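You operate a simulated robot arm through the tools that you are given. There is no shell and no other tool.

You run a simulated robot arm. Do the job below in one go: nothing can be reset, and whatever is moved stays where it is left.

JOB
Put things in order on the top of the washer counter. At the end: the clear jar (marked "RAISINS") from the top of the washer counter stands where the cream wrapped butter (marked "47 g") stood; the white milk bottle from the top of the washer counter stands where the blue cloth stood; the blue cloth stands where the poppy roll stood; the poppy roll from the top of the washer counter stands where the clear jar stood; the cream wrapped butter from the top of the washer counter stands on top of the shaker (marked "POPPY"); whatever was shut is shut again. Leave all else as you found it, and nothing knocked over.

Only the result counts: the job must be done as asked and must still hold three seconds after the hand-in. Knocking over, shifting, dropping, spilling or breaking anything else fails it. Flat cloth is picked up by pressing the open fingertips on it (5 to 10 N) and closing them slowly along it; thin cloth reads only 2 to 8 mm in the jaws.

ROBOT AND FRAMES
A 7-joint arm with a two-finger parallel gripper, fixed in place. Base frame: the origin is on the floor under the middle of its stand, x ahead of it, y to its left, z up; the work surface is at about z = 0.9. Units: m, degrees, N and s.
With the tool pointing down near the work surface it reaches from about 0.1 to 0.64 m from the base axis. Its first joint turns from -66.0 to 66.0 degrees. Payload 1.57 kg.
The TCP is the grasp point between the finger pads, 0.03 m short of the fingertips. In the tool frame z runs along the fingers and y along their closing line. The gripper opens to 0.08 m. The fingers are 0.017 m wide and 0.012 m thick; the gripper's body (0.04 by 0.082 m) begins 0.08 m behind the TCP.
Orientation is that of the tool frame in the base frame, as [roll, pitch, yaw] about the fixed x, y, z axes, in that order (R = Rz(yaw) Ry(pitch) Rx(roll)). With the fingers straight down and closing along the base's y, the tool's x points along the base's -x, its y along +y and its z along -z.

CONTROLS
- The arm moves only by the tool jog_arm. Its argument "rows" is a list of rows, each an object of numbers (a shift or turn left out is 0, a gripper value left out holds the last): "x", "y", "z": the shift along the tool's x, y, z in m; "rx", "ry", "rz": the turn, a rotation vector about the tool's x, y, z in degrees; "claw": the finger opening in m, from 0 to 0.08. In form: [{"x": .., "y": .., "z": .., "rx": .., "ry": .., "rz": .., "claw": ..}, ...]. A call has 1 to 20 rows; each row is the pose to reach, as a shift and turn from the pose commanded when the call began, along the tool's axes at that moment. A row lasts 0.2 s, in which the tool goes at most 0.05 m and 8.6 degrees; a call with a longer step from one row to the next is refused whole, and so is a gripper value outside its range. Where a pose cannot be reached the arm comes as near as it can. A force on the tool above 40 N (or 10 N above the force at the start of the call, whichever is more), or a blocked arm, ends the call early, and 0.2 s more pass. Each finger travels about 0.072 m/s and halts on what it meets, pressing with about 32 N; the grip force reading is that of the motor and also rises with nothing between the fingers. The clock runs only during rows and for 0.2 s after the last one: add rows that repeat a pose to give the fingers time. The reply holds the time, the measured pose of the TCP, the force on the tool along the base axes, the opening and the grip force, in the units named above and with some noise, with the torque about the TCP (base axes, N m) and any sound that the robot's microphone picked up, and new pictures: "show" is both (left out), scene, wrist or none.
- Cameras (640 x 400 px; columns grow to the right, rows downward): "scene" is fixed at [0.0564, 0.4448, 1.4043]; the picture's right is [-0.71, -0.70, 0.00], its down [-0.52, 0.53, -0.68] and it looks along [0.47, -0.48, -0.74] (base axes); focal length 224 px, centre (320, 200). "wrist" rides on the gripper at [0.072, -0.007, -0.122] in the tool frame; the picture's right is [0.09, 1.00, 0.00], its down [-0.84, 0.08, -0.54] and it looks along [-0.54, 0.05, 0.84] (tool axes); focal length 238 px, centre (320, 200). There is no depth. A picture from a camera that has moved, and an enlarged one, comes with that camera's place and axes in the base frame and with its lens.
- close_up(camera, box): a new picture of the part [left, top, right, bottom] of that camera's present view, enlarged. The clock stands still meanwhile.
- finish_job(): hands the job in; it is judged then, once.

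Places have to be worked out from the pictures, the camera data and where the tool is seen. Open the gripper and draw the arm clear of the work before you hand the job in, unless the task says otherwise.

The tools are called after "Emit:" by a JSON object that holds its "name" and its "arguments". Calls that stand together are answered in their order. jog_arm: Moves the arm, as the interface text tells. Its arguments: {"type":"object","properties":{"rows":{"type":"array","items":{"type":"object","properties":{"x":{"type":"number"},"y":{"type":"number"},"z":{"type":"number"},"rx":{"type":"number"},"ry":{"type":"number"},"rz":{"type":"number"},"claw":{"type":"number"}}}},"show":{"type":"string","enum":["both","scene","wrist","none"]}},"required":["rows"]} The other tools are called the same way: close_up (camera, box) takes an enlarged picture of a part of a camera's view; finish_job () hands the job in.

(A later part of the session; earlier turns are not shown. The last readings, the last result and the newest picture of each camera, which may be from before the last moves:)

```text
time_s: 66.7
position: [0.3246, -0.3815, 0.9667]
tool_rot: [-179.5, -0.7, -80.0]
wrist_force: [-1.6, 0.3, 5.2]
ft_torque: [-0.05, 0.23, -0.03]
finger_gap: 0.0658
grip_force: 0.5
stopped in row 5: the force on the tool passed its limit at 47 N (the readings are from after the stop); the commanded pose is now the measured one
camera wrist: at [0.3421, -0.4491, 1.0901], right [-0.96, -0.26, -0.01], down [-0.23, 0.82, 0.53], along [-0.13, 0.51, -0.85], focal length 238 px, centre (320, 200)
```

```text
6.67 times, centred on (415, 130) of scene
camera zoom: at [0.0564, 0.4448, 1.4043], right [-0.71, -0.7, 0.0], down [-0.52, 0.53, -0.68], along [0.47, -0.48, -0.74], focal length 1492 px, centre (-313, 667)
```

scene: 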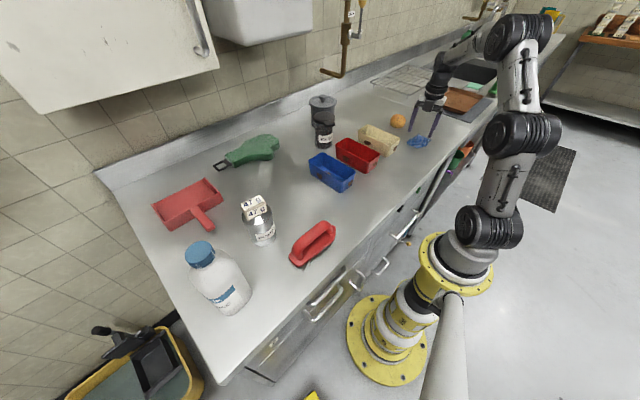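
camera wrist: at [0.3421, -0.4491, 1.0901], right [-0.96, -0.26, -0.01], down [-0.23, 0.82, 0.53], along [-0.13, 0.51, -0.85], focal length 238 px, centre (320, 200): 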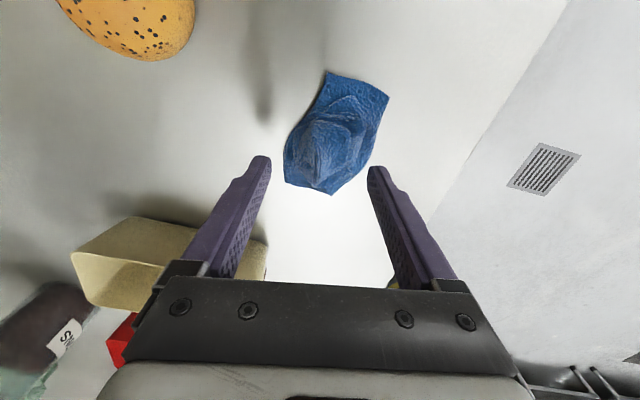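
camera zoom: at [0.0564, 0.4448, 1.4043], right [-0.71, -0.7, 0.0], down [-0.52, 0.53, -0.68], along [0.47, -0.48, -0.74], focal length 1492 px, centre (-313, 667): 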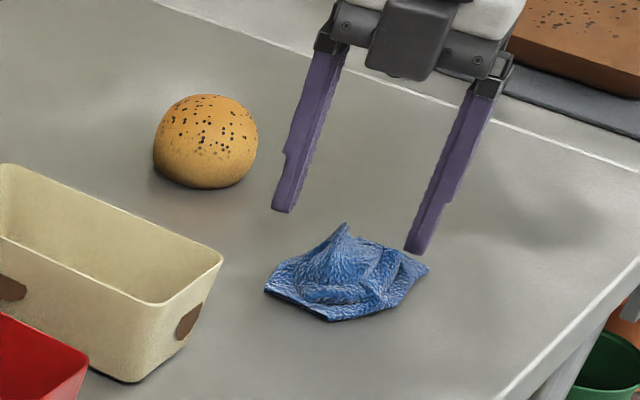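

The call stopped on a force spike with the −x finger touching something at tip height about 0.937, which is higher than I expected of the cloth there. I lift 8 mm and look again.

Emit:
{"name": "jog_arm", "arguments": {"rows": [{"z": -0.004}, {"z": -0.008}, {"z": -0.008}]}}

Emit:
{"name": "close_up", "arguments": {"camera": "wrist", "box": [240, 60, 400, 200]}}

Emit:
{"name": "close_up", "arguments": {"camera": "scene", "box": [390, 110, 450, 160]}}

```text
time_s: 67.5
position: [0.3248, -0.3804, 0.9743]
tool_rot: [-179.5, -0.5, -79.9]
wrist_force: [-0.8, 0.4, 0.9]
ft_torque: [0.02, -0.01, 0.0]
finger_gap: 0.0647
grip_force: 0.1
camera wrist: at [0.3421, -0.449, 1.0972], right [-0.96, -0.26, -0.01], down [-0.23, 0.82, 0.53], along [-0.13, 0.52, -0.85], focal length 238 px, centre (320, 200)
```

scene: 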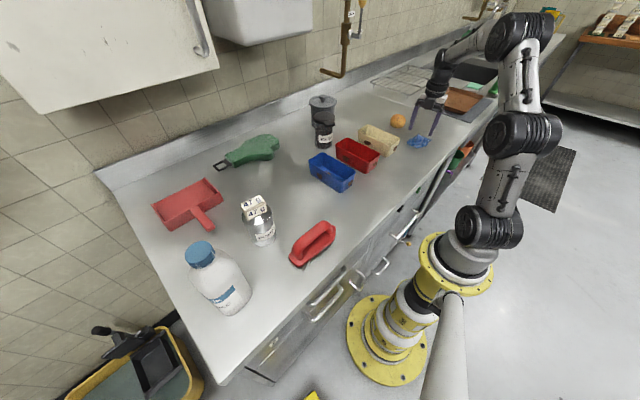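
wrist: 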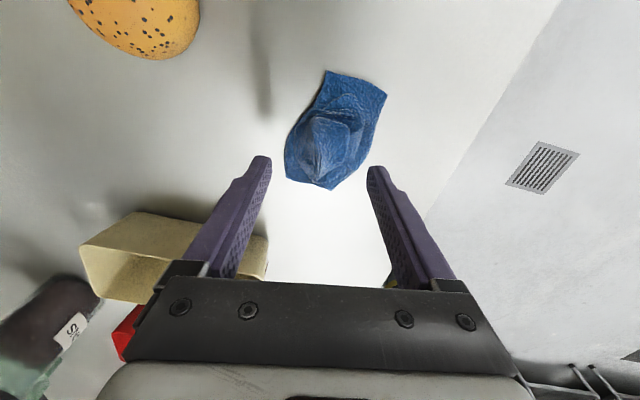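

```text
2.86 times, centred on (320, 130) of wrist
camera zoom: at [0.3421, -0.449, 1.0972], right [-0.96, -0.26, -0.01], down [-0.23, 0.82, 0.53], along [-0.13, 0.52, -0.85], focal length 681 px, centre (320, 400)
```

zoom: 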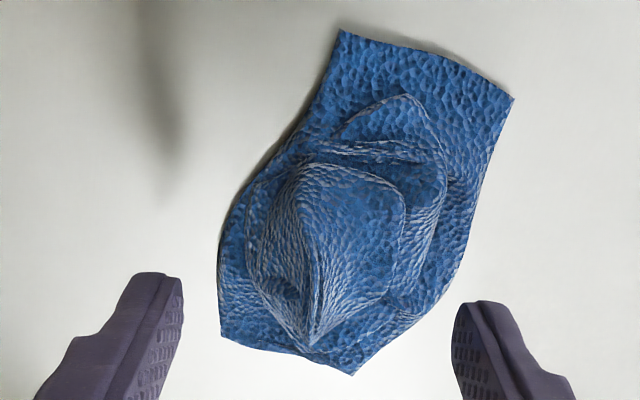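

```text
8.00 times, centred on (420, 135) of scene
camera zoom: at [0.0564, 0.4448, 1.4043], right [-0.71, -0.7, 0.0], down [-0.52, 0.53, -0.68], along [0.47, -0.48, -0.74], focal length 1790 px, centre (-480, 720)
```

zoom: 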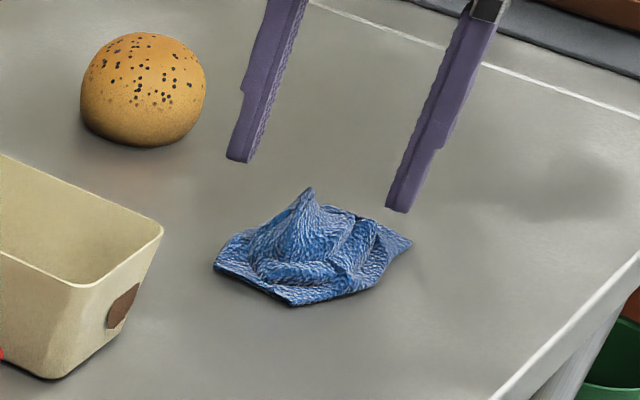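

The cloth is unchanged. I probe down slowly at this spot to find the true contact height.

Emit:
{"name": "jog_arm", "arguments": {"rows": [{"z": 0.002}, {"z": 0.004}, {"z": 0.006}, {"z": 0.007}, {"z": 0.007}], "show": "none"}}

```text
time_s: 68.7
position: [0.3243, -0.3813, 0.9683]
tool_rot: [-179.5, -0.7, -80.0]
wrist_force: [-0.2, -1.1, 0.4]
ft_torque: [-0.01, 0.05, 0.02]
finger_gap: 0.0652
grip_force: 0.0
```

Emit:
{"name": "jog_arm", "arguments": {"rows": [{"z": 0.001}, {"z": 0.002}, {"z": 0.003}, {"z": 0.003}], "show": "none"}}

```text
time_s: 69.7
position: [0.3246, -0.3812, 0.9665]
tool_rot: [-179.4, -0.9, -80.0]
wrist_force: [-1.8, 3.5, 22.4]
ft_torque: [-0.21, 0.7, -0.11]
finger_gap: 0.0656
grip_force: 0.4
```

The contact is firm at tip height 0.9365 - the cloth behaves like a stiff bunched lump over its whole footprint. I'll grasp it from outside its edges instead: rise, square the tool with its short side, and open fully.

Emit:
{"name": "jog_arm", "arguments": {"rows": [{"z": -0.01, "rx": -0.5, "ry": -0.7, "rz": 0, "claw": 0.07}, {"z": -0.03, "rx": -0.5, "ry": -0.7, "rz": 8, "claw": 0.08}, {"z": -0.05, "y": -0.003, "x": 0.008, "rx": -0.5, "ry": -0.7, "rz": 16, "claw": 0.08}, {"z": -0.055, "y": 0.006, "x": 0.01, "rx": -0.5, "ry": -0.7, "rz": 19, "claw": 0.08}, {"z": -0.055, "y": 0.006, "x": 0.01, "rx": -0.5, "ry": -0.7, "rz": 19, "claw": 0.08}]}}

Emit:
{"name": "close_up", "arguments": {"camera": "wrist", "box": [250, 60, 390, 180]}}

```text
time_s: 70.9
position: [0.32, -0.392, 1.0179]
tool_rot: [179.9, 0.2, -99.0]
wrist_force: [0.1, -0.4, -0.8]
ft_torque: [0.0, 0.0, 0.02]
finger_gap: 0.0799
grip_force: 0.1
camera wrist: at [0.3149, -0.4629, 1.1398], right [-1.0, 0.07, 0.0], down [0.06, 0.84, 0.54], along [0.04, 0.54, -0.84], focal length 238 px, centre (320, 200)
```

scene: 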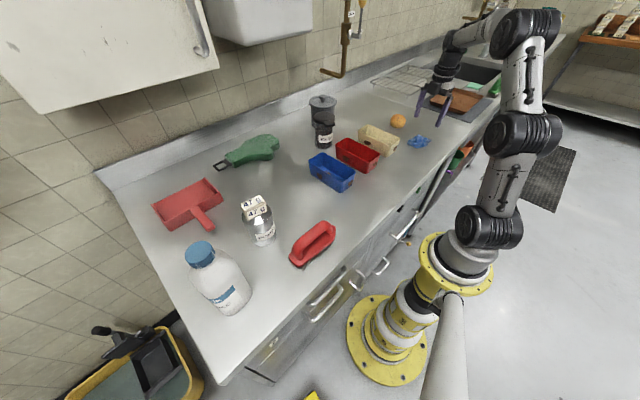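
wrist: 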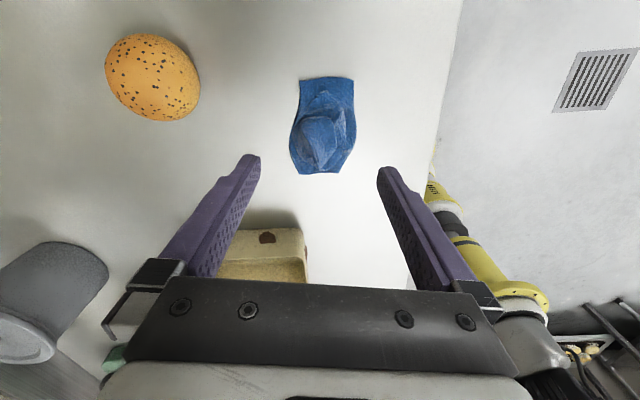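

```text
3.33 times, centred on (320, 120) of wrist
camera zoom: at [0.3149, -0.4629, 1.1398], right [-1.0, 0.07, 0.0], down [0.06, 0.84, 0.54], along [0.04, 0.54, -0.84], focal length 794 px, centre (320, 467)
```

zoom: 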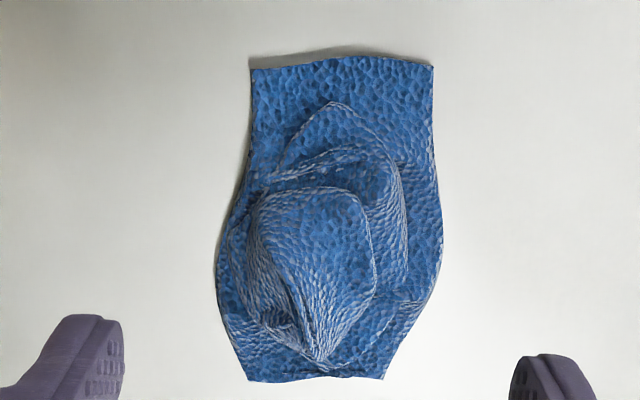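

The cloth is 69 mm wide and 96 mm long, centred near (0.3165, -0.3915), now squared with the fingers. I centre over it and descend slowly with fingers fully open, outside its edges.

Emit:
{"name": "jog_arm", "arguments": {"rows": [{"x": -0.0035, "y": 0.0038, "z": 0.01}, {"x": -0.0035, "y": 0.0038, "z": 0.03}, {"x": -0.0035, "y": 0.0038, "z": 0.042}, {"x": -0.0035, "y": 0.0038, "z": 0.05}, {"x": -0.0035, "y": 0.0038, "z": 0.055}, {"x": -0.0035, "y": 0.0038, "z": 0.06}, {"x": -0.0035, "y": 0.0038, "z": 0.06}]}}

Emit:
{"name": "close_up", "arguments": {"camera": "wrist", "box": [230, 80, 410, 220]}}

```text
time_s: 72.5
position: [0.3155, -0.3878, 0.9575]
tool_rot: [-180.0, 0.2, -99.1]
wrist_force: [0.5, 0.5, 0.3]
ft_torque: [-0.01, 0.03, -0.01]
finger_gap: 0.0802
grip_force: 0.1
camera wrist: at [0.3119, -0.459, 1.0801], right [-1.0, 0.07, 0.0], down [0.05, 0.84, 0.54], along [0.04, 0.54, -0.84], focal length 238 px, centre (320, 200)
```

scene: 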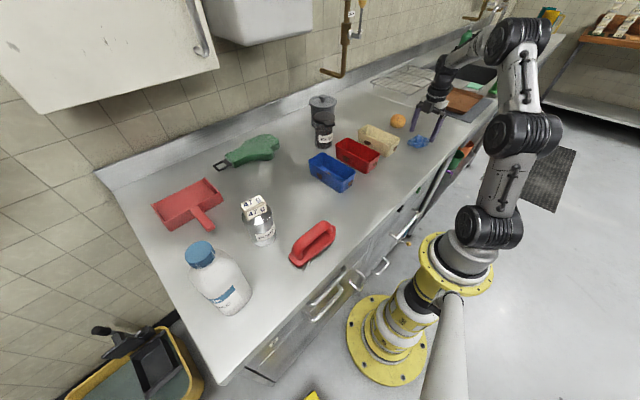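
wrist: 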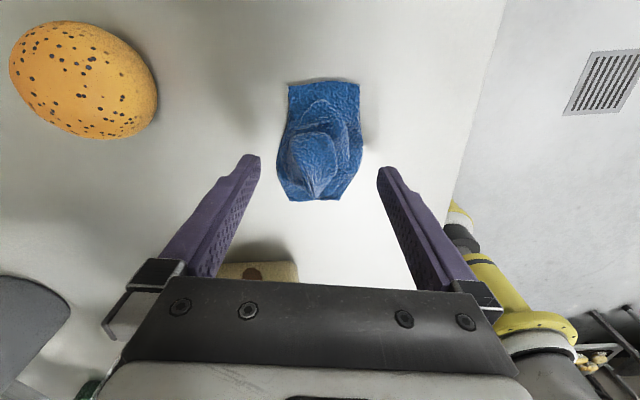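

```text
2.86 times, centred on (320, 150) of wrist
camera zoom: at [0.3119, -0.459, 1.0801], right [-1.0, 0.07, 0.0], down [0.05, 0.84, 0.54], along [0.04, 0.54, -0.84], focal length 681 px, centre (320, 343)
```

zoom: 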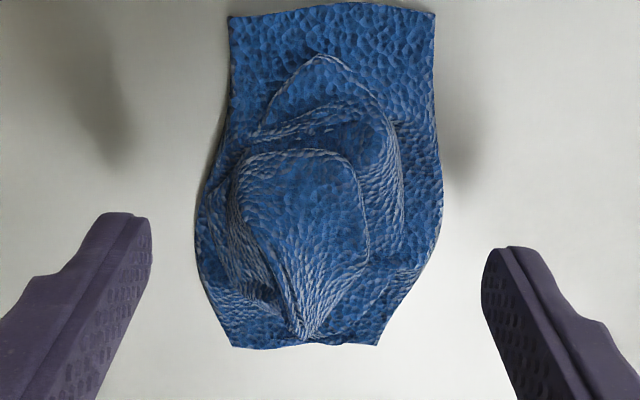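

No contact with tips now at 0.9275, so the fingers are clear on both sides and well centred. I go down to z ≈ 0.937.

Emit:
{"name": "jog_arm", "arguments": {"rows": [{"z": 0.005}, {"z": 0.01}, {"z": 0.015}, {"z": 0.019}, {"z": 0.019}]}}

```text
time_s: 73.7
position: [0.316, -0.3868, 0.9399]
tool_rot: [-180.0, 0.2, -98.9]
wrist_force: [-1.1, -0.4, 0.8]
ft_torque: [0.01, 0.02, -0.01]
finger_gap: 0.0801
grip_force: 0.1
camera wrist: at [0.3111, -0.459, 1.0617], right [-1.0, 0.07, 0.0], down [0.05, 0.84, 0.54], along [0.04, 0.54, -0.84], focal length 238 px, centre (320, 200)
```

scene: 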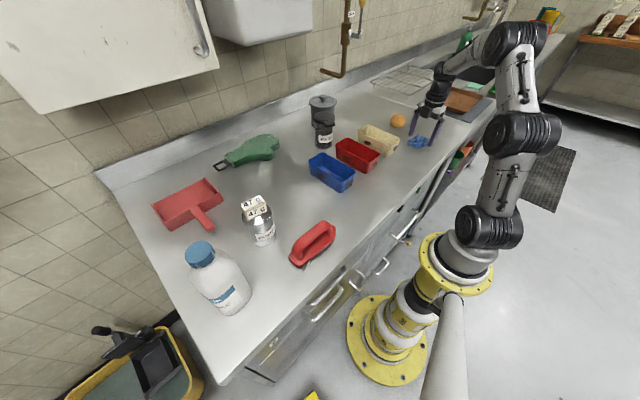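
wrist: 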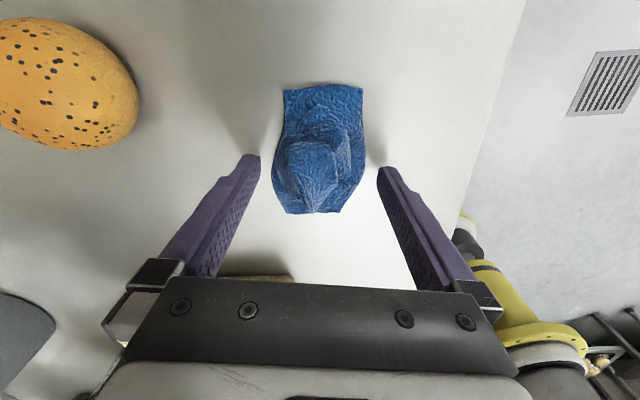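

Fingers stand on either side of the cloth, tips about 9 mm above the counter. I lower 4 mm more and close slowly, watching the gap.

Emit:
{"name": "jog_arm", "arguments": {"rows": [{"z": 0.002, "claw": 0.08}, {"z": 0.004, "claw": 0.078}, {"z": 0.004, "claw": 0.075}, {"z": 0.004, "claw": 0.072}, {"z": 0.004, "claw": 0.069}, {"z": 0.004, "claw": 0.066}, {"z": 0.004, "claw": 0.063}, {"z": 0.004, "claw": 0.06}, {"z": 0.004, "claw": 0.06}]}}

Emit:
{"name": "close_up", "arguments": {"camera": "wrist", "box": [230, 80, 410, 220]}}

```text
time_s: 75.7
position: [0.3166, -0.3873, 0.936]
tool_rot: [-179.9, 0.2, -99.1]
wrist_force: [-1.3, -0.1, 1.1]
ft_torque: [0.01, -0.04, 0.02]
finger_gap: 0.0636
grip_force: 32.1
camera wrist: at [0.3117, -0.4591, 1.0584], right [-1.0, 0.07, 0.0], down [0.05, 0.84, 0.54], along [0.04, 0.54, -0.84], focal length 238 px, centre (320, 200)
```

scene: 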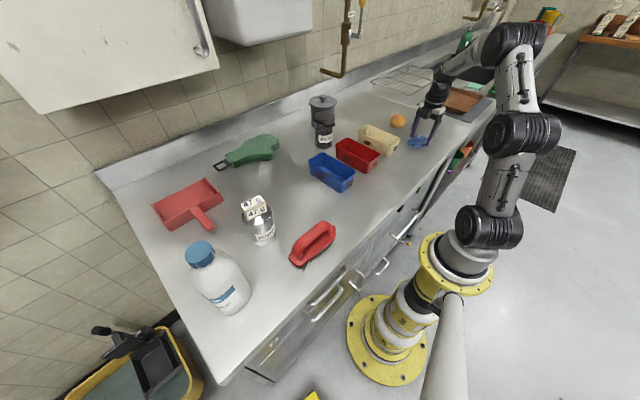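
wrist: 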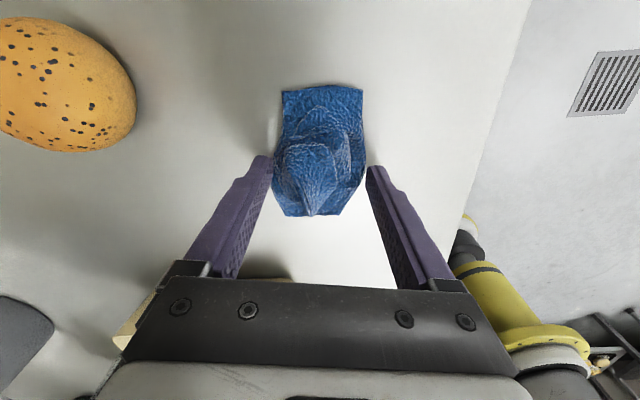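

```text
2.86 times, centred on (320, 150) of wrist
camera zoom: at [0.3117, -0.4591, 1.0584], right [-1.0, 0.07, 0.0], down [0.05, 0.84, 0.54], along [0.04, 0.54, -0.84], focal length 681 px, centre (320, 343)
```

zoom: 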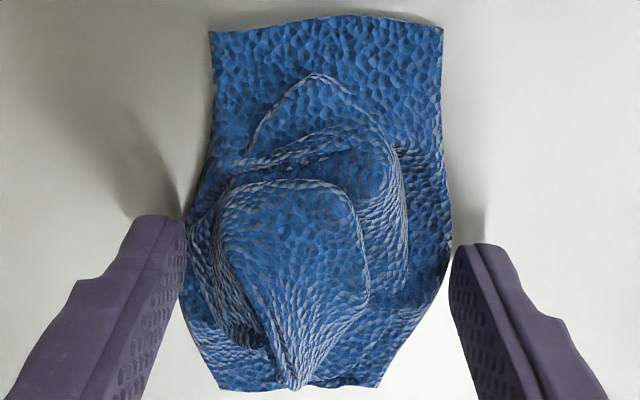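

The jaws read 63.6 mm at 32 N: the bunched cloth is held as a lump. I lift a little to test.

Emit:
{"name": "jog_arm", "arguments": {"rows": [{"z": -0.004}, {"z": -0.012}, {"z": -0.025}, {"z": -0.04}, {"z": -0.04}]}}

Emit:
{"name": "close_up", "arguments": {"camera": "scene", "box": [380, 90, 450, 160]}}

```text
time_s: 76.9
position: [0.316, -0.3864, 0.9761]
tool_rot: [-180.0, 0.2, -98.9]
wrist_force: [0.3, -0.4, -0.6]
ft_torque: [0.01, -0.01, 0.0]
finger_gap: 0.0633
grip_force: 31.8
camera wrist: at [0.3118, -0.4585, 1.098], right [-1.0, 0.07, 0.0], down [0.05, 0.84, 0.54], along [0.04, 0.54, -0.84], focal length 238 px, centre (320, 200)
```

scene: 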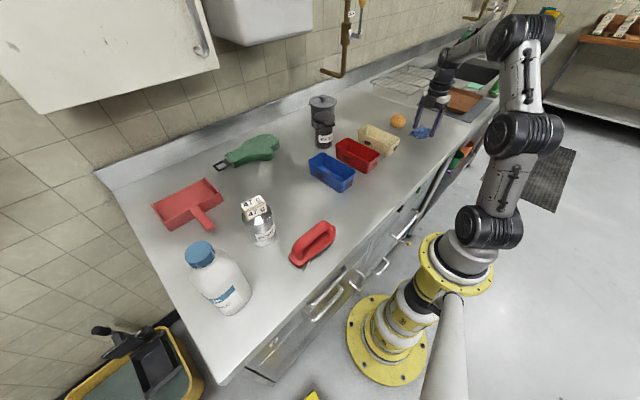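
wrist: 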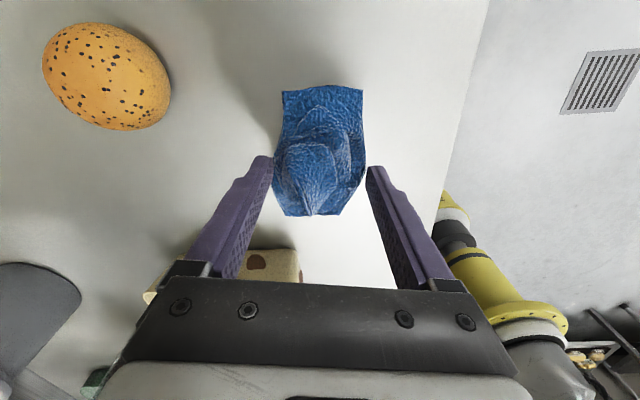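

```text
5.71 times, centred on (415, 125) of scene
camera zoom: at [0.0564, 0.4448, 1.4043], right [-0.71, -0.7, 0.0], down [-0.52, 0.53, -0.68], along [0.47, -0.48, -0.74], focal length 1278 px, centre (-223, 629)
```

zoom: 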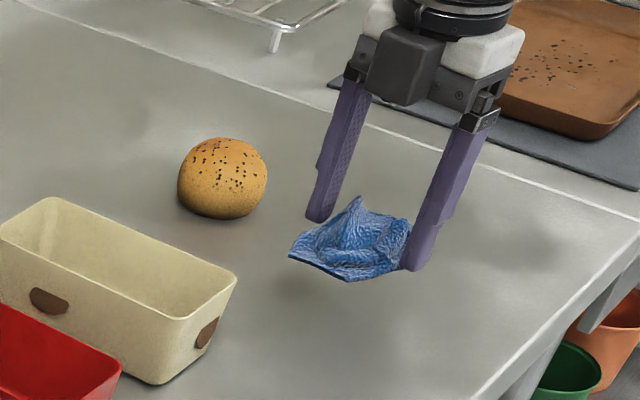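

The cloth is held well and lifted. I raise it and carry it over to the roll's old place.

Emit:
{"name": "jog_arm", "arguments": {"rows": [{"z": -0.04}, {"z": -0.085}, {"z": -0.124}, {"x": -0.0467, "y": -0.0078, "z": -0.124}, {"x": -0.0934, "y": -0.0156, "z": -0.124}, {"x": -0.1401, "y": -0.0234, "z": -0.124}, {"x": -0.1868, "y": -0.0312, "z": -0.124}, {"x": -0.2335, "y": -0.039, "z": -0.124}, {"x": -0.2802, "y": -0.0468, "z": -0.124}, {"x": -0.3269, "y": -0.0545, "z": -0.124}, {"x": -0.3736, "y": -0.0623, "z": -0.124}, {"x": -0.4203, "y": -0.0701, "z": -0.124}, {"x": -0.467, "y": -0.0779, "z": -0.124}, {"x": -0.5137, "y": -0.0857, "z": -0.12}, {"x": -0.5604, "y": -0.0935, "z": -0.11}, {"x": -0.5604, "y": -0.0935, "z": -0.08}, {"x": -0.5604, "y": -0.0935, "z": -0.08}]}}

```text
time_s: 80.5
position: [0.4958, 0.1497, 1.0579]
tool_rot: [-179.8, 0.2, -99.1]
wrist_force: [0.3, 0.8, -1.5]
ft_torque: [-0.02, 0.04, -0.02]
finger_gap: 0.0629
grip_force: 31.6
camera wrist: at [0.4913, 0.0774, 1.1799], right [-1.0, 0.07, 0.0], down [0.05, 0.84, 0.54], along [0.04, 0.54, -0.84], focal length 238 px, centre (320, 200)
```

scene: 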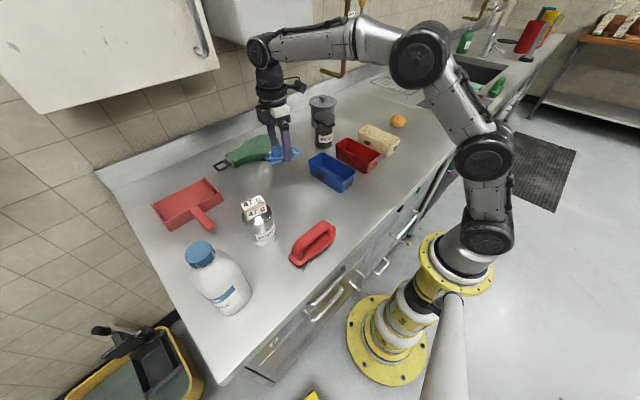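
wrist: 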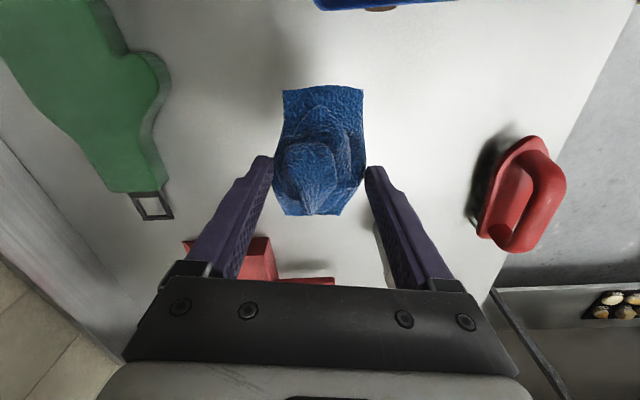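

Over the roll's old place. I lower the cloth to just above the counter.

Emit:
{"name": "jog_arm", "arguments": {"rows": [{"x": -0.003, "z": 0.03}, {"x": -0.003, "z": 0.065}, {"x": -0.003, "z": 0.095}, {"x": -0.003, "z": 0.11}, {"x": -0.003, "z": 0.116}, {"x": -0.003, "z": 0.116}]}}

```text
time_s: 81.9
position: [0.4977, 0.1545, 0.9411]
tool_rot: [180.0, 0.2, -99.0]
wrist_force: [0.0, -0.2, -0.2]
ft_torque: [0.03, 0.01, -0.01]
finger_gap: 0.0627
grip_force: 32.0
camera wrist: at [0.4928, 0.083, 1.0639], right [-1.0, 0.07, 0.0], down [0.05, 0.84, 0.54], along [0.04, 0.54, -0.84], focal length 238 px, centre (320, 200)
```

scene: 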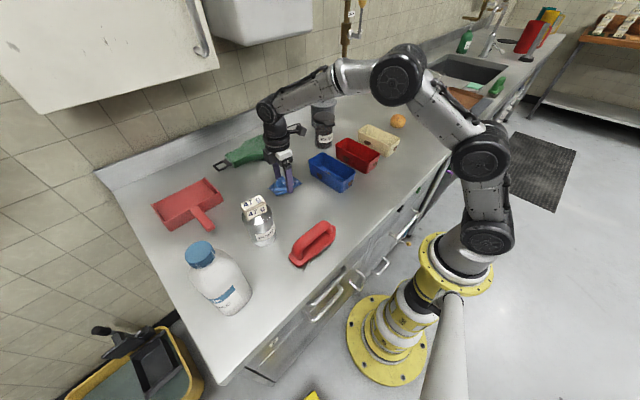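
wrist: 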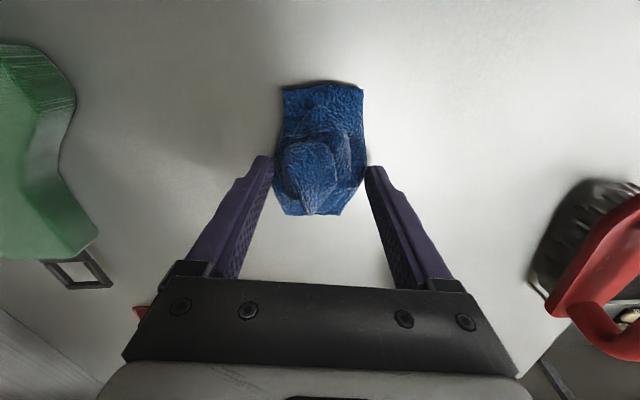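

Emit:
{"name": "jog_arm", "arguments": {"rows": [{"x": 0.001, "y": 0.002, "z": 0.002}, {"x": 0.001, "y": 0.002, "z": 0.004}, {"x": 0.001, "y": 0.002, "z": 0.004}], "show": "none"}}

```text
time_s: 82.7
position: [0.4959, 0.1554, 0.9386]
tool_rot: [-179.9, 0.1, -99.0]
wrist_force: [-1.4, 0.8, 3.0]
ft_torque: [-0.01, -0.06, -0.02]
finger_gap: 0.0625
grip_force: 31.4
```

Light contact with the counter is felt. I release the cloth slowly and rise.

Emit:
{"name": "jog_arm", "arguments": {"rows": [{"claw": 0.064}, {"claw": 0.067}, {"claw": 0.072}, {"claw": 0.077}, {"claw": 0.08}, {"claw": 0.08}, {"z": -0.01}, {"z": -0.03}, {"z": -0.065}, {"z": -0.1}, {"z": -0.1}]}}

Emit:
{"name": "close_up", "arguments": {"camera": "scene", "box": [210, 150, 370, 260]}}

```text
time_s: 85.1
position: [0.4935, 0.1521, 1.0378]
tool_rot: [179.9, 0.2, -99.0]
wrist_force: [0.0, -0.8, 0.0]
ft_torque: [-0.01, -0.03, -0.02]
finger_gap: 0.0801
grip_force: 0.1
camera wrist: at [0.4889, 0.0804, 1.1598], right [-1.0, 0.07, 0.0], down [0.05, 0.84, 0.54], along [0.04, 0.54, -0.84], focal length 238 px, centre (320, 200)
```

scene: 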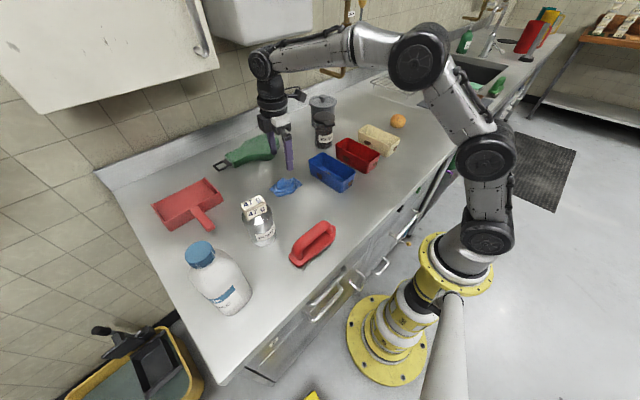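
wrist: 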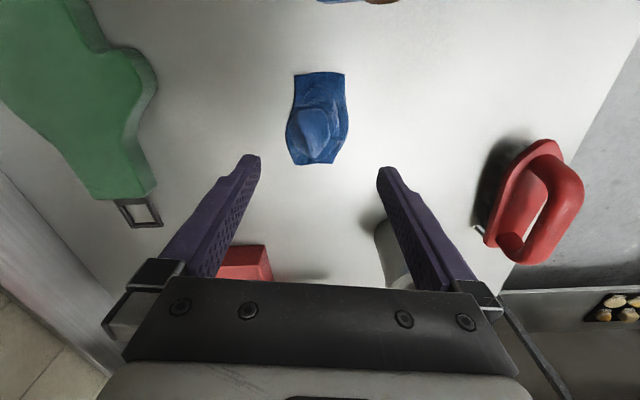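

```text
3.64 times, centred on (290, 205) of scene
camera zoom: at [0.0564, 0.4448, 1.4043], right [-0.71, -0.7, 0.0], down [-0.52, 0.53, -0.68], along [0.47, -0.48, -0.74], focal length 814 px, centre (429, 182)
```

zoom: 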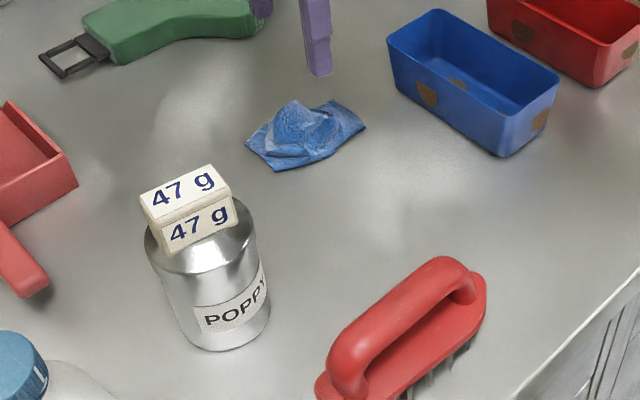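

The cloth stands at the roll's old place and the shaker with butter is undisturbed. Next the milk bottle: I rise and move over towards it, high above the shaker.

Emit:
{"name": "jog_arm", "arguments": {"rows": [{"z": -0.04}, {"z": -0.08}, {"z": -0.12}, {"z": -0.152}, {"x": -0.0321, "y": 0.0331, "z": -0.152}, {"x": -0.0641, "y": 0.0661, "z": -0.152}, {"x": -0.0962, "y": 0.0992, "z": -0.152}, {"x": -0.1282, "y": 0.1322, "z": -0.152}, {"x": -0.1603, "y": 0.1653, "z": -0.152}, {"x": -0.1923, "y": 0.1983, "z": -0.152}, {"x": -0.2244, "y": 0.2314, "z": -0.152}, {"x": -0.2244, "y": 0.2314, "z": -0.152}]}}

Emit:
{"name": "close_up", "arguments": {"camera": "scene", "box": [170, 220, 280, 330]}}

```text
time_s: 87.7
position: [0.3011, 0.4091, 1.1927]
tool_rot: [-179.9, 0.2, -99.1]
wrist_force: [0.1, 0.6, -0.5]
ft_torque: [-0.04, -0.01, 0.0]
finger_gap: 0.0796
grip_force: 0.0
camera wrist: at [0.2961, 0.3377, 1.3136], right [-1.0, 0.07, 0.0], down [0.05, 0.84, 0.54], along [0.04, 0.54, -0.84], focal length 238 px, centre (320, 200)
```

scene: 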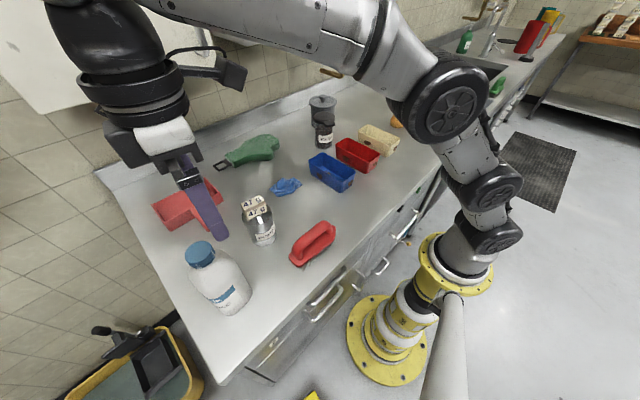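
wrist: 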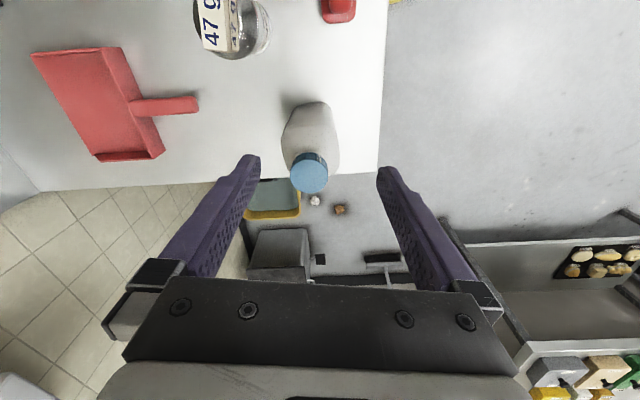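

```text
3.64 times, centred on (225, 275) of scene
camera zoom: at [0.0564, 0.4448, 1.4043], right [-0.71, -0.7, 0.0], down [-0.52, 0.53, -0.68], along [0.47, -0.48, -0.74], focal length 814 px, centre (666, -73)
```

zoom: 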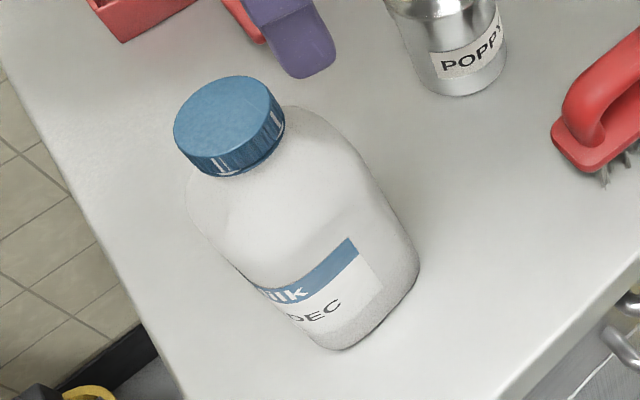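

Emit:
{"name": "close_up", "arguments": {"camera": "wrist", "box": [260, 90, 370, 200]}}

```text
3.64 times, centred on (315, 145) of wrist
camera zoom: at [0.2961, 0.3377, 1.3136], right [-1.0, 0.07, 0.0], down [0.05, 0.84, 0.54], along [0.04, 0.54, -0.84], focal length 867 px, centre (338, 400)
```

zoom: 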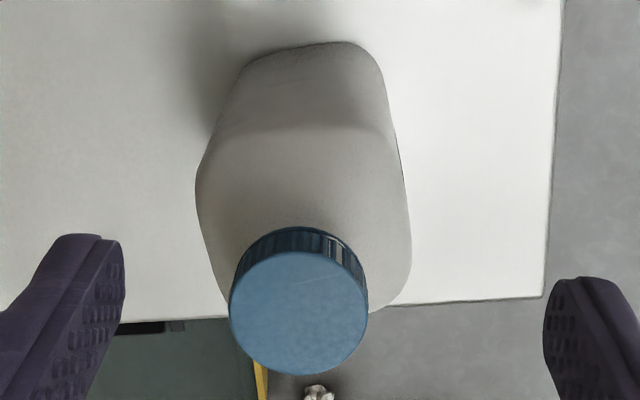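

Cap top is near (0.317, 0.455, 1.08), about 42 mm wide; I'll hold the bottle by the cap. I move out over it with the tips still above the cap and re-check alignment.

Emit:
{"name": "jog_arm", "arguments": {"rows": [{"z": 0.03}, {"z": 0.055}, {"x": -0.024, "y": -0.0043, "z": 0.06}, {"x": -0.0479, "y": -0.0086, "z": 0.066, "claw": 0.07}, {"x": -0.0479, "y": -0.0086, "z": 0.066, "claw": 0.07}]}}

Emit:
{"name": "close_up", "arguments": {"camera": "wrist", "box": [250, 60, 390, 200]}}

Emit:
{"name": "close_up", "arguments": {"camera": "scene", "box": [160, 190, 260, 310]}}

```text
time_s: 88.9
position: [0.3169, 0.4566, 1.1246]
tool_rot: [180.0, 0.1, -99.1]
wrist_force: [0.0, -0.7, -0.3]
ft_torque: [-0.04, 0.01, -0.01]
finger_gap: 0.0702
grip_force: 0.1
camera wrist: at [0.3123, 0.3848, 1.2462], right [-1.0, 0.07, 0.0], down [0.05, 0.84, 0.54], along [0.04, 0.54, -0.84], focal length 238 px, centre (320, 200)
```

scene: 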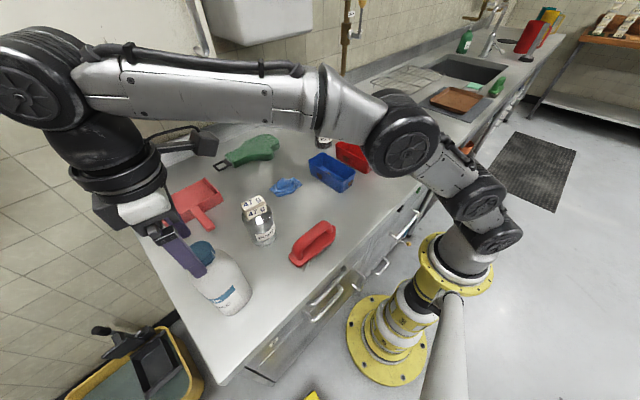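
wrist: 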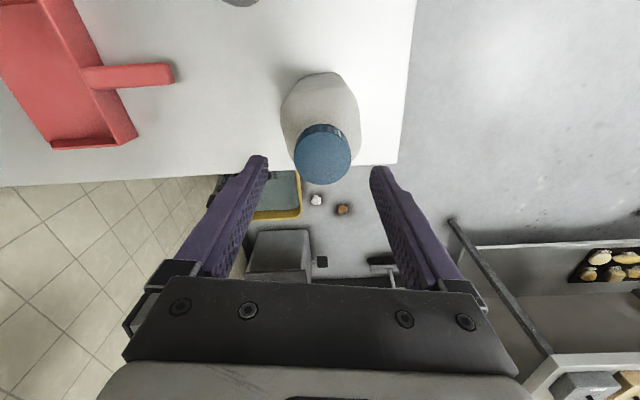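

```text
2.86 times, centred on (320, 130) of wrist
camera zoom: at [0.3123, 0.3848, 1.2462], right [-1.0, 0.07, 0.0], down [0.05, 0.84, 0.54], along [0.04, 0.54, -0.84], focal length 681 px, centre (320, 400)
```

zoom: 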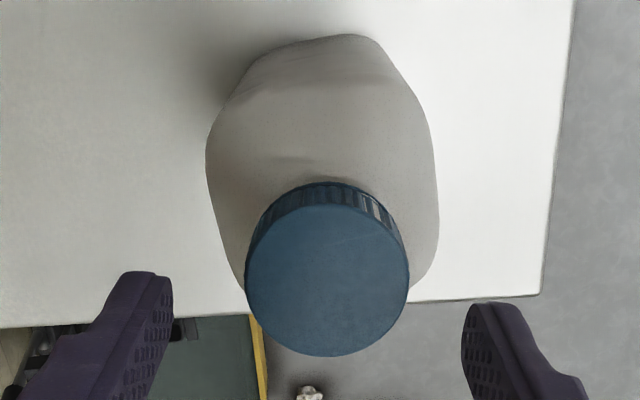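

```text
3.33 times, centred on (210, 250) of scene
camera zoom: at [0.0564, 0.4448, 1.4043], right [-0.71, -0.7, 0.0], down [-0.52, 0.53, -0.68], along [0.47, -0.48, -0.74], focal length 746 px, centre (687, 33)
```

zoom: 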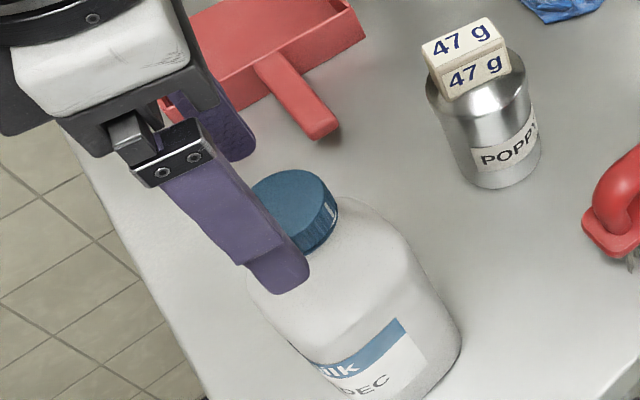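

The cap is centred within 2 mm of the TCP. I descend until the pads cover the cap, checking for contact.

Emit:
{"name": "jog_arm", "arguments": {"rows": [{"x": 0.0012, "y": 0.001, "z": 0.012}, {"x": 0.0012, "y": 0.001, "z": 0.024}, {"x": 0.0012, "y": 0.001, "z": 0.033}, {"x": 0.0012, "y": 0.001, "z": 0.037}, {"x": 0.0012, "y": 0.001, "z": 0.037}]}}

Emit:
{"name": "close_up", "arguments": {"camera": "scene", "box": [160, 200, 260, 320]}}

```text
time_s: 90.1
position: [0.3163, 0.4568, 1.085]
tool_rot: [-180.0, 0.1, -98.9]
wrist_force: [-0.1, 1.2, -0.5]
ft_torque: [-0.05, 0.03, 0.0]
finger_gap: 0.0699
grip_force: 0.1
camera wrist: at [0.3116, 0.3842, 1.2078], right [-1.0, 0.07, 0.0], down [0.05, 0.84, 0.54], along [0.04, 0.54, -0.84], focal length 238 px, centre (320, 200)
```

scene: 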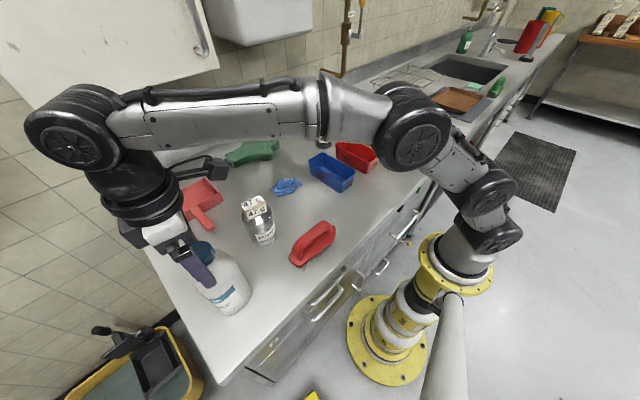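
wrist: 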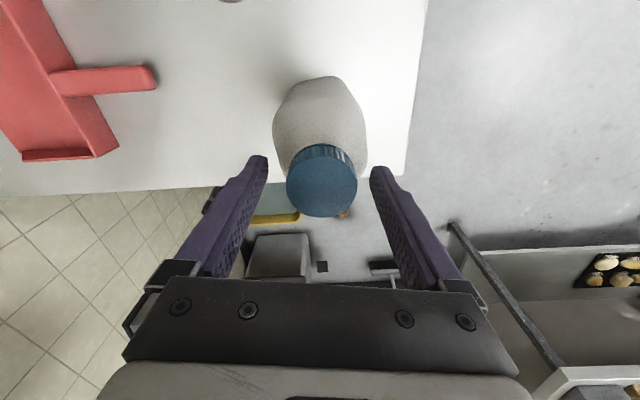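

```text
3.33 times, centred on (210, 260) of scene
camera zoom: at [0.0564, 0.4448, 1.4043], right [-0.71, -0.7, 0.0], down [-0.52, 0.53, -0.68], along [0.47, -0.48, -0.74], focal length 746 px, centre (687, 0)
```

zoom: 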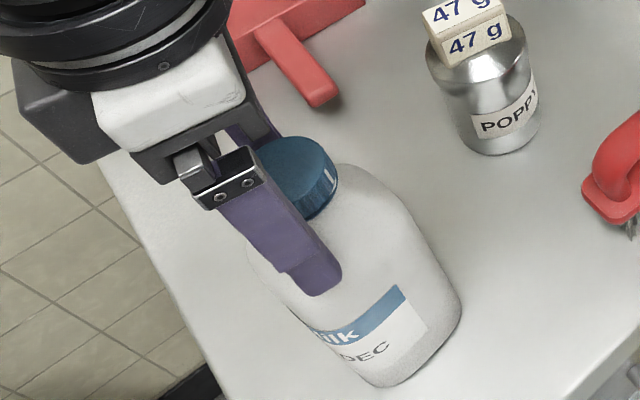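

Cap lies centred between the pads with no contact. I close the fingers on it.

Emit:
{"name": "jog_arm", "arguments": {"rows": [{"claw": 0.064}, {"claw": 0.058}, {"claw": 0.052}, {"claw": 0.047}, {"claw": 0.043}, {"claw": 0.039}, {"claw": 0.034}, {"claw": 0.03}, {"claw": 0.03}]}}

```text
time_s: 92.1
position: [0.3165, 0.4557, 1.0872]
tool_rot: [-180.0, 0.3, -99.0]
wrist_force: [-1.9, 2.0, 10.2]
ft_torque: [0.29, 0.05, 0.11]
finger_gap: 0.046
grip_force: 31.3
camera wrist: at [0.3113, 0.3842, 1.2089], right [-1.0, 0.07, 0.0], down [0.05, 0.84, 0.55], along [0.04, 0.55, -0.84], focal length 238 px, centre (320, 200)
```

scene: 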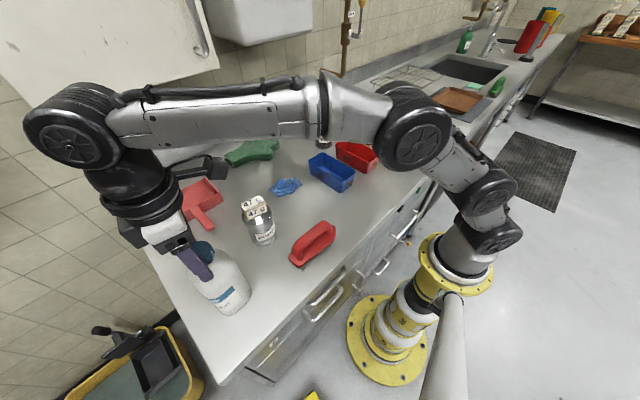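
wrist: 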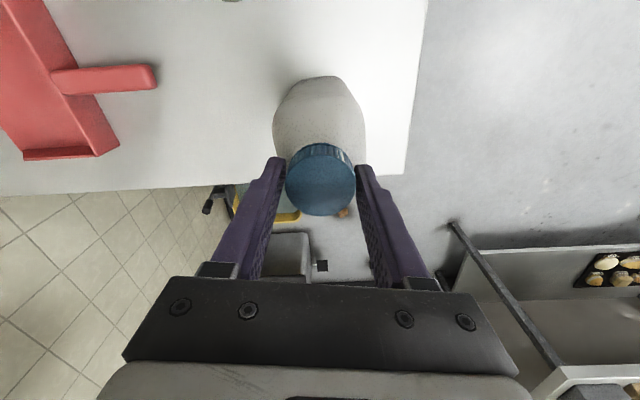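

There is a 10 N upward push: the tips pressed on the shoulder. I open a little, rise about 7 mm, and grip the cap alone.

Emit:
{"name": "jog_arm", "arguments": {"rows": [{"claw": 0.052}, {"claw": 0.058}, {"claw": 0.058, "z": -0.004}, {"claw": 0.058, "z": -0.008}, {"claw": 0.05, "z": -0.008}, {"claw": 0.045, "z": -0.008}, {"claw": 0.04, "z": -0.008}, {"claw": 0.035, "z": -0.008}, {"claw": 0.03, "z": -0.008}, {"claw": 0.03, "z": -0.008}]}}

Emit:
{"name": "close_up", "arguments": {"camera": "scene", "box": [170, 210, 260, 320]}}

```text
time_s: 94.3
position: [0.3165, 0.4561, 1.0957]
tool_rot: [180.0, 0.2, -99.0]
wrist_force: [0.4, 0.0, 0.9]
ft_torque: [0.01, 0.03, 0.05]
finger_gap: 0.0389
grip_force: 31.8
camera wrist: at [0.3117, 0.3838, 1.2169], right [-1.0, 0.07, 0.0], down [0.05, 0.84, 0.54], along [0.04, 0.54, -0.84], focal length 238 px, centre (320, 200)
```

scene: 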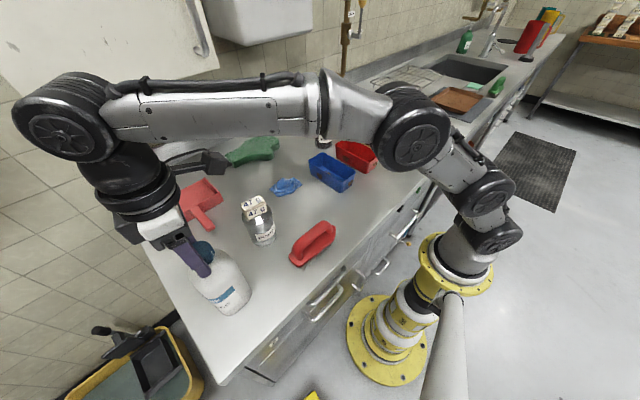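
wrist: 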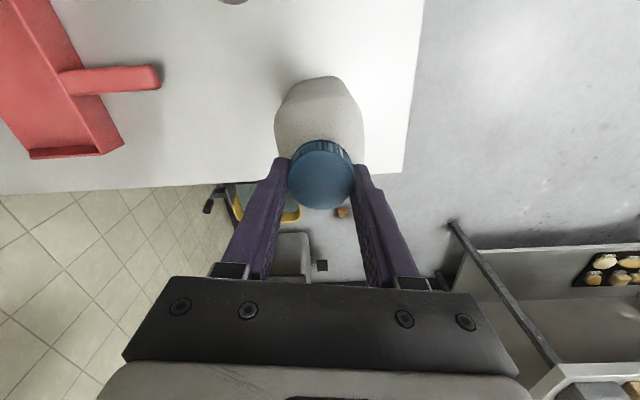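

```text
3.64 times, centred on (215, 265) of scene
camera zoom: at [0.0564, 0.4448, 1.4043], right [-0.71, -0.7, 0.0], down [-0.52, 0.53, -0.68], along [0.47, -0.48, -0.74], focal length 814 px, centre (702, -36)
```

zoom: 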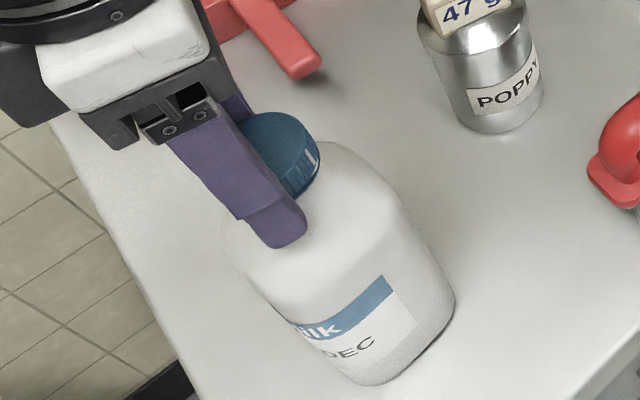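

Now the cap is gripped cleanly at 38.9 mm with no side load. I lift slowly by a few millimetres to test the weight and hold.

Emit:
{"name": "jog_arm", "arguments": {"rows": [{"z": -0.002}, {"z": -0.005}, {"z": -0.009}, {"z": -0.014}, {"z": -0.014}]}}

Emit:
{"name": "close_up", "arguments": {"camera": "scene", "box": [170, 200, 260, 330]}}

```text
time_s: 95.5
position: [0.3162, 0.4559, 1.1108]
tool_rot: [-179.9, 0.1, -99.0]
wrist_force: [0.6, -1.1, -4.9]
ft_torque: [0.01, 0.02, 0.0]
finger_gap: 0.0391
grip_force: 32.0
camera wrist: at [0.3116, 0.3844, 1.2314], right [-1.0, 0.07, 0.0], down [0.05, 0.84, 0.54], along [0.04, 0.54, -0.84], focal length 238 px, centre (320, 200)
```

scene: 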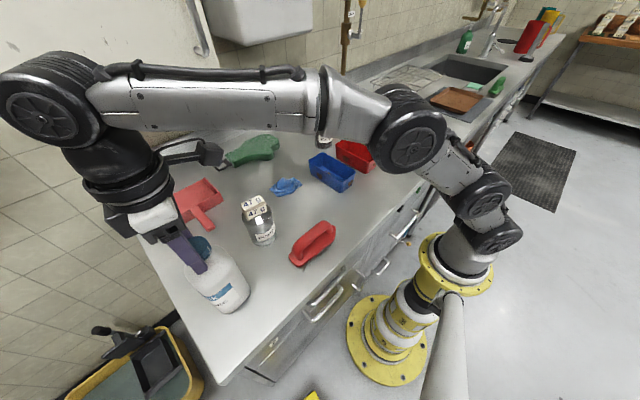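
wrist: 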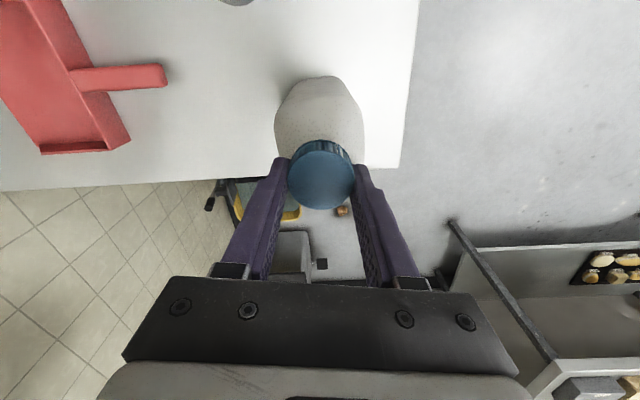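

```text
3.08 times, centred on (215, 265) of scene
camera zoom: at [0.0565, 0.4448, 1.4043], right [-0.71, -0.7, 0.0], down [-0.52, 0.53, -0.68], along [0.47, -0.48, -0.74], focal length 688 px, centre (643, 0)
```

zoom: 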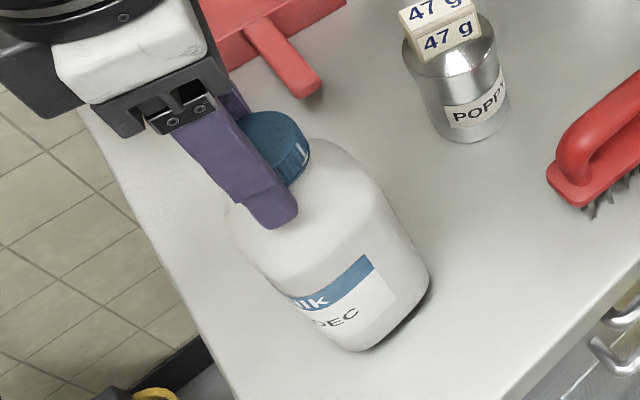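

The bottle (about 0.5 kg) hangs steady from the cap. I carry it smoothly inward and up, clear of the shaker and brush, to the middle of the counter's front.

Emit:
{"name": "jog_arm", "arguments": {"rows": [{"x": 0.012, "y": 0.007, "z": -0.0115}, {"x": 0.031, "y": 0.018, "z": -0.029}, {"x": 0.05, "y": 0.029, "z": -0.047}, {"x": 0.0624, "y": 0.0369, "z": -0.0592}, {"x": 0.083, "y": 0.0404, "z": -0.0725}, {"x": 0.104, "y": 0.0438, "z": -0.086}, {"x": 0.1249, "y": 0.0473, "z": -0.0992}, {"x": 0.158, "y": 0.039, "z": -0.0992}, {"x": 0.1911, "y": 0.0307, "z": -0.0992}, {"x": 0.2242, "y": 0.0225, "z": -0.0992}, {"x": 0.2573, "y": 0.0142, "z": -0.0992}, {"x": 0.2905, "y": 0.0059, "z": -0.0992}, {"x": 0.3236, "y": -0.0024, "z": -0.0992}, {"x": 0.3567, "y": -0.0107, "z": -0.0992}, {"x": 0.3898, "y": -0.0189, "z": -0.0992}, {"x": 0.4229, "y": -0.0272, "z": -0.0992}, {"x": 0.445, "y": -0.0328, "z": -0.0992}, {"x": 0.456, "y": -0.0355, "z": -0.0992}, {"x": 0.456, "y": -0.0355, "z": -0.0992}]}}

```text
time_s: 99.5
position: [0.2789, -0.0005, 1.2092]
tool_rot: [180.0, 0.2, -99.0]
wrist_force: [-0.3, -0.4, -5.1]
ft_torque: [0.02, -0.03, 0.02]
finger_gap: 0.039
grip_force: 32.3
camera wrist: at [0.2745, -0.0722, 1.3298], right [-1.0, 0.07, 0.0], down [0.05, 0.84, 0.54], along [0.04, 0.54, -0.84], focal length 238 px, centre (320, 200)
```

scene: 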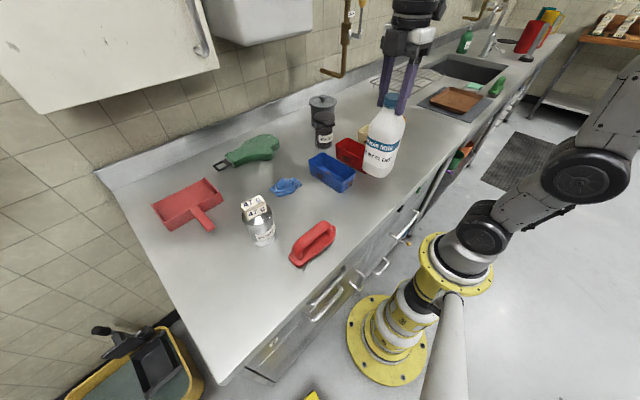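
wrist: 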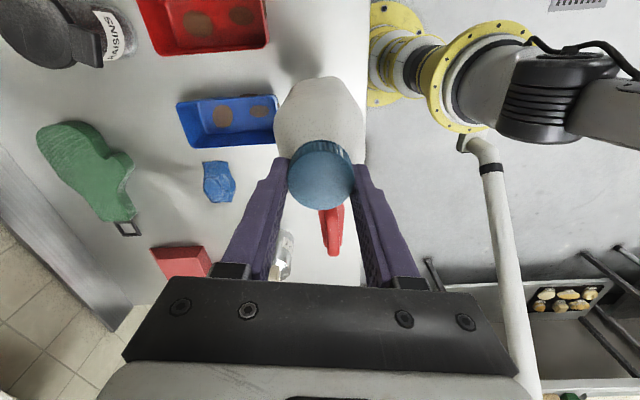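

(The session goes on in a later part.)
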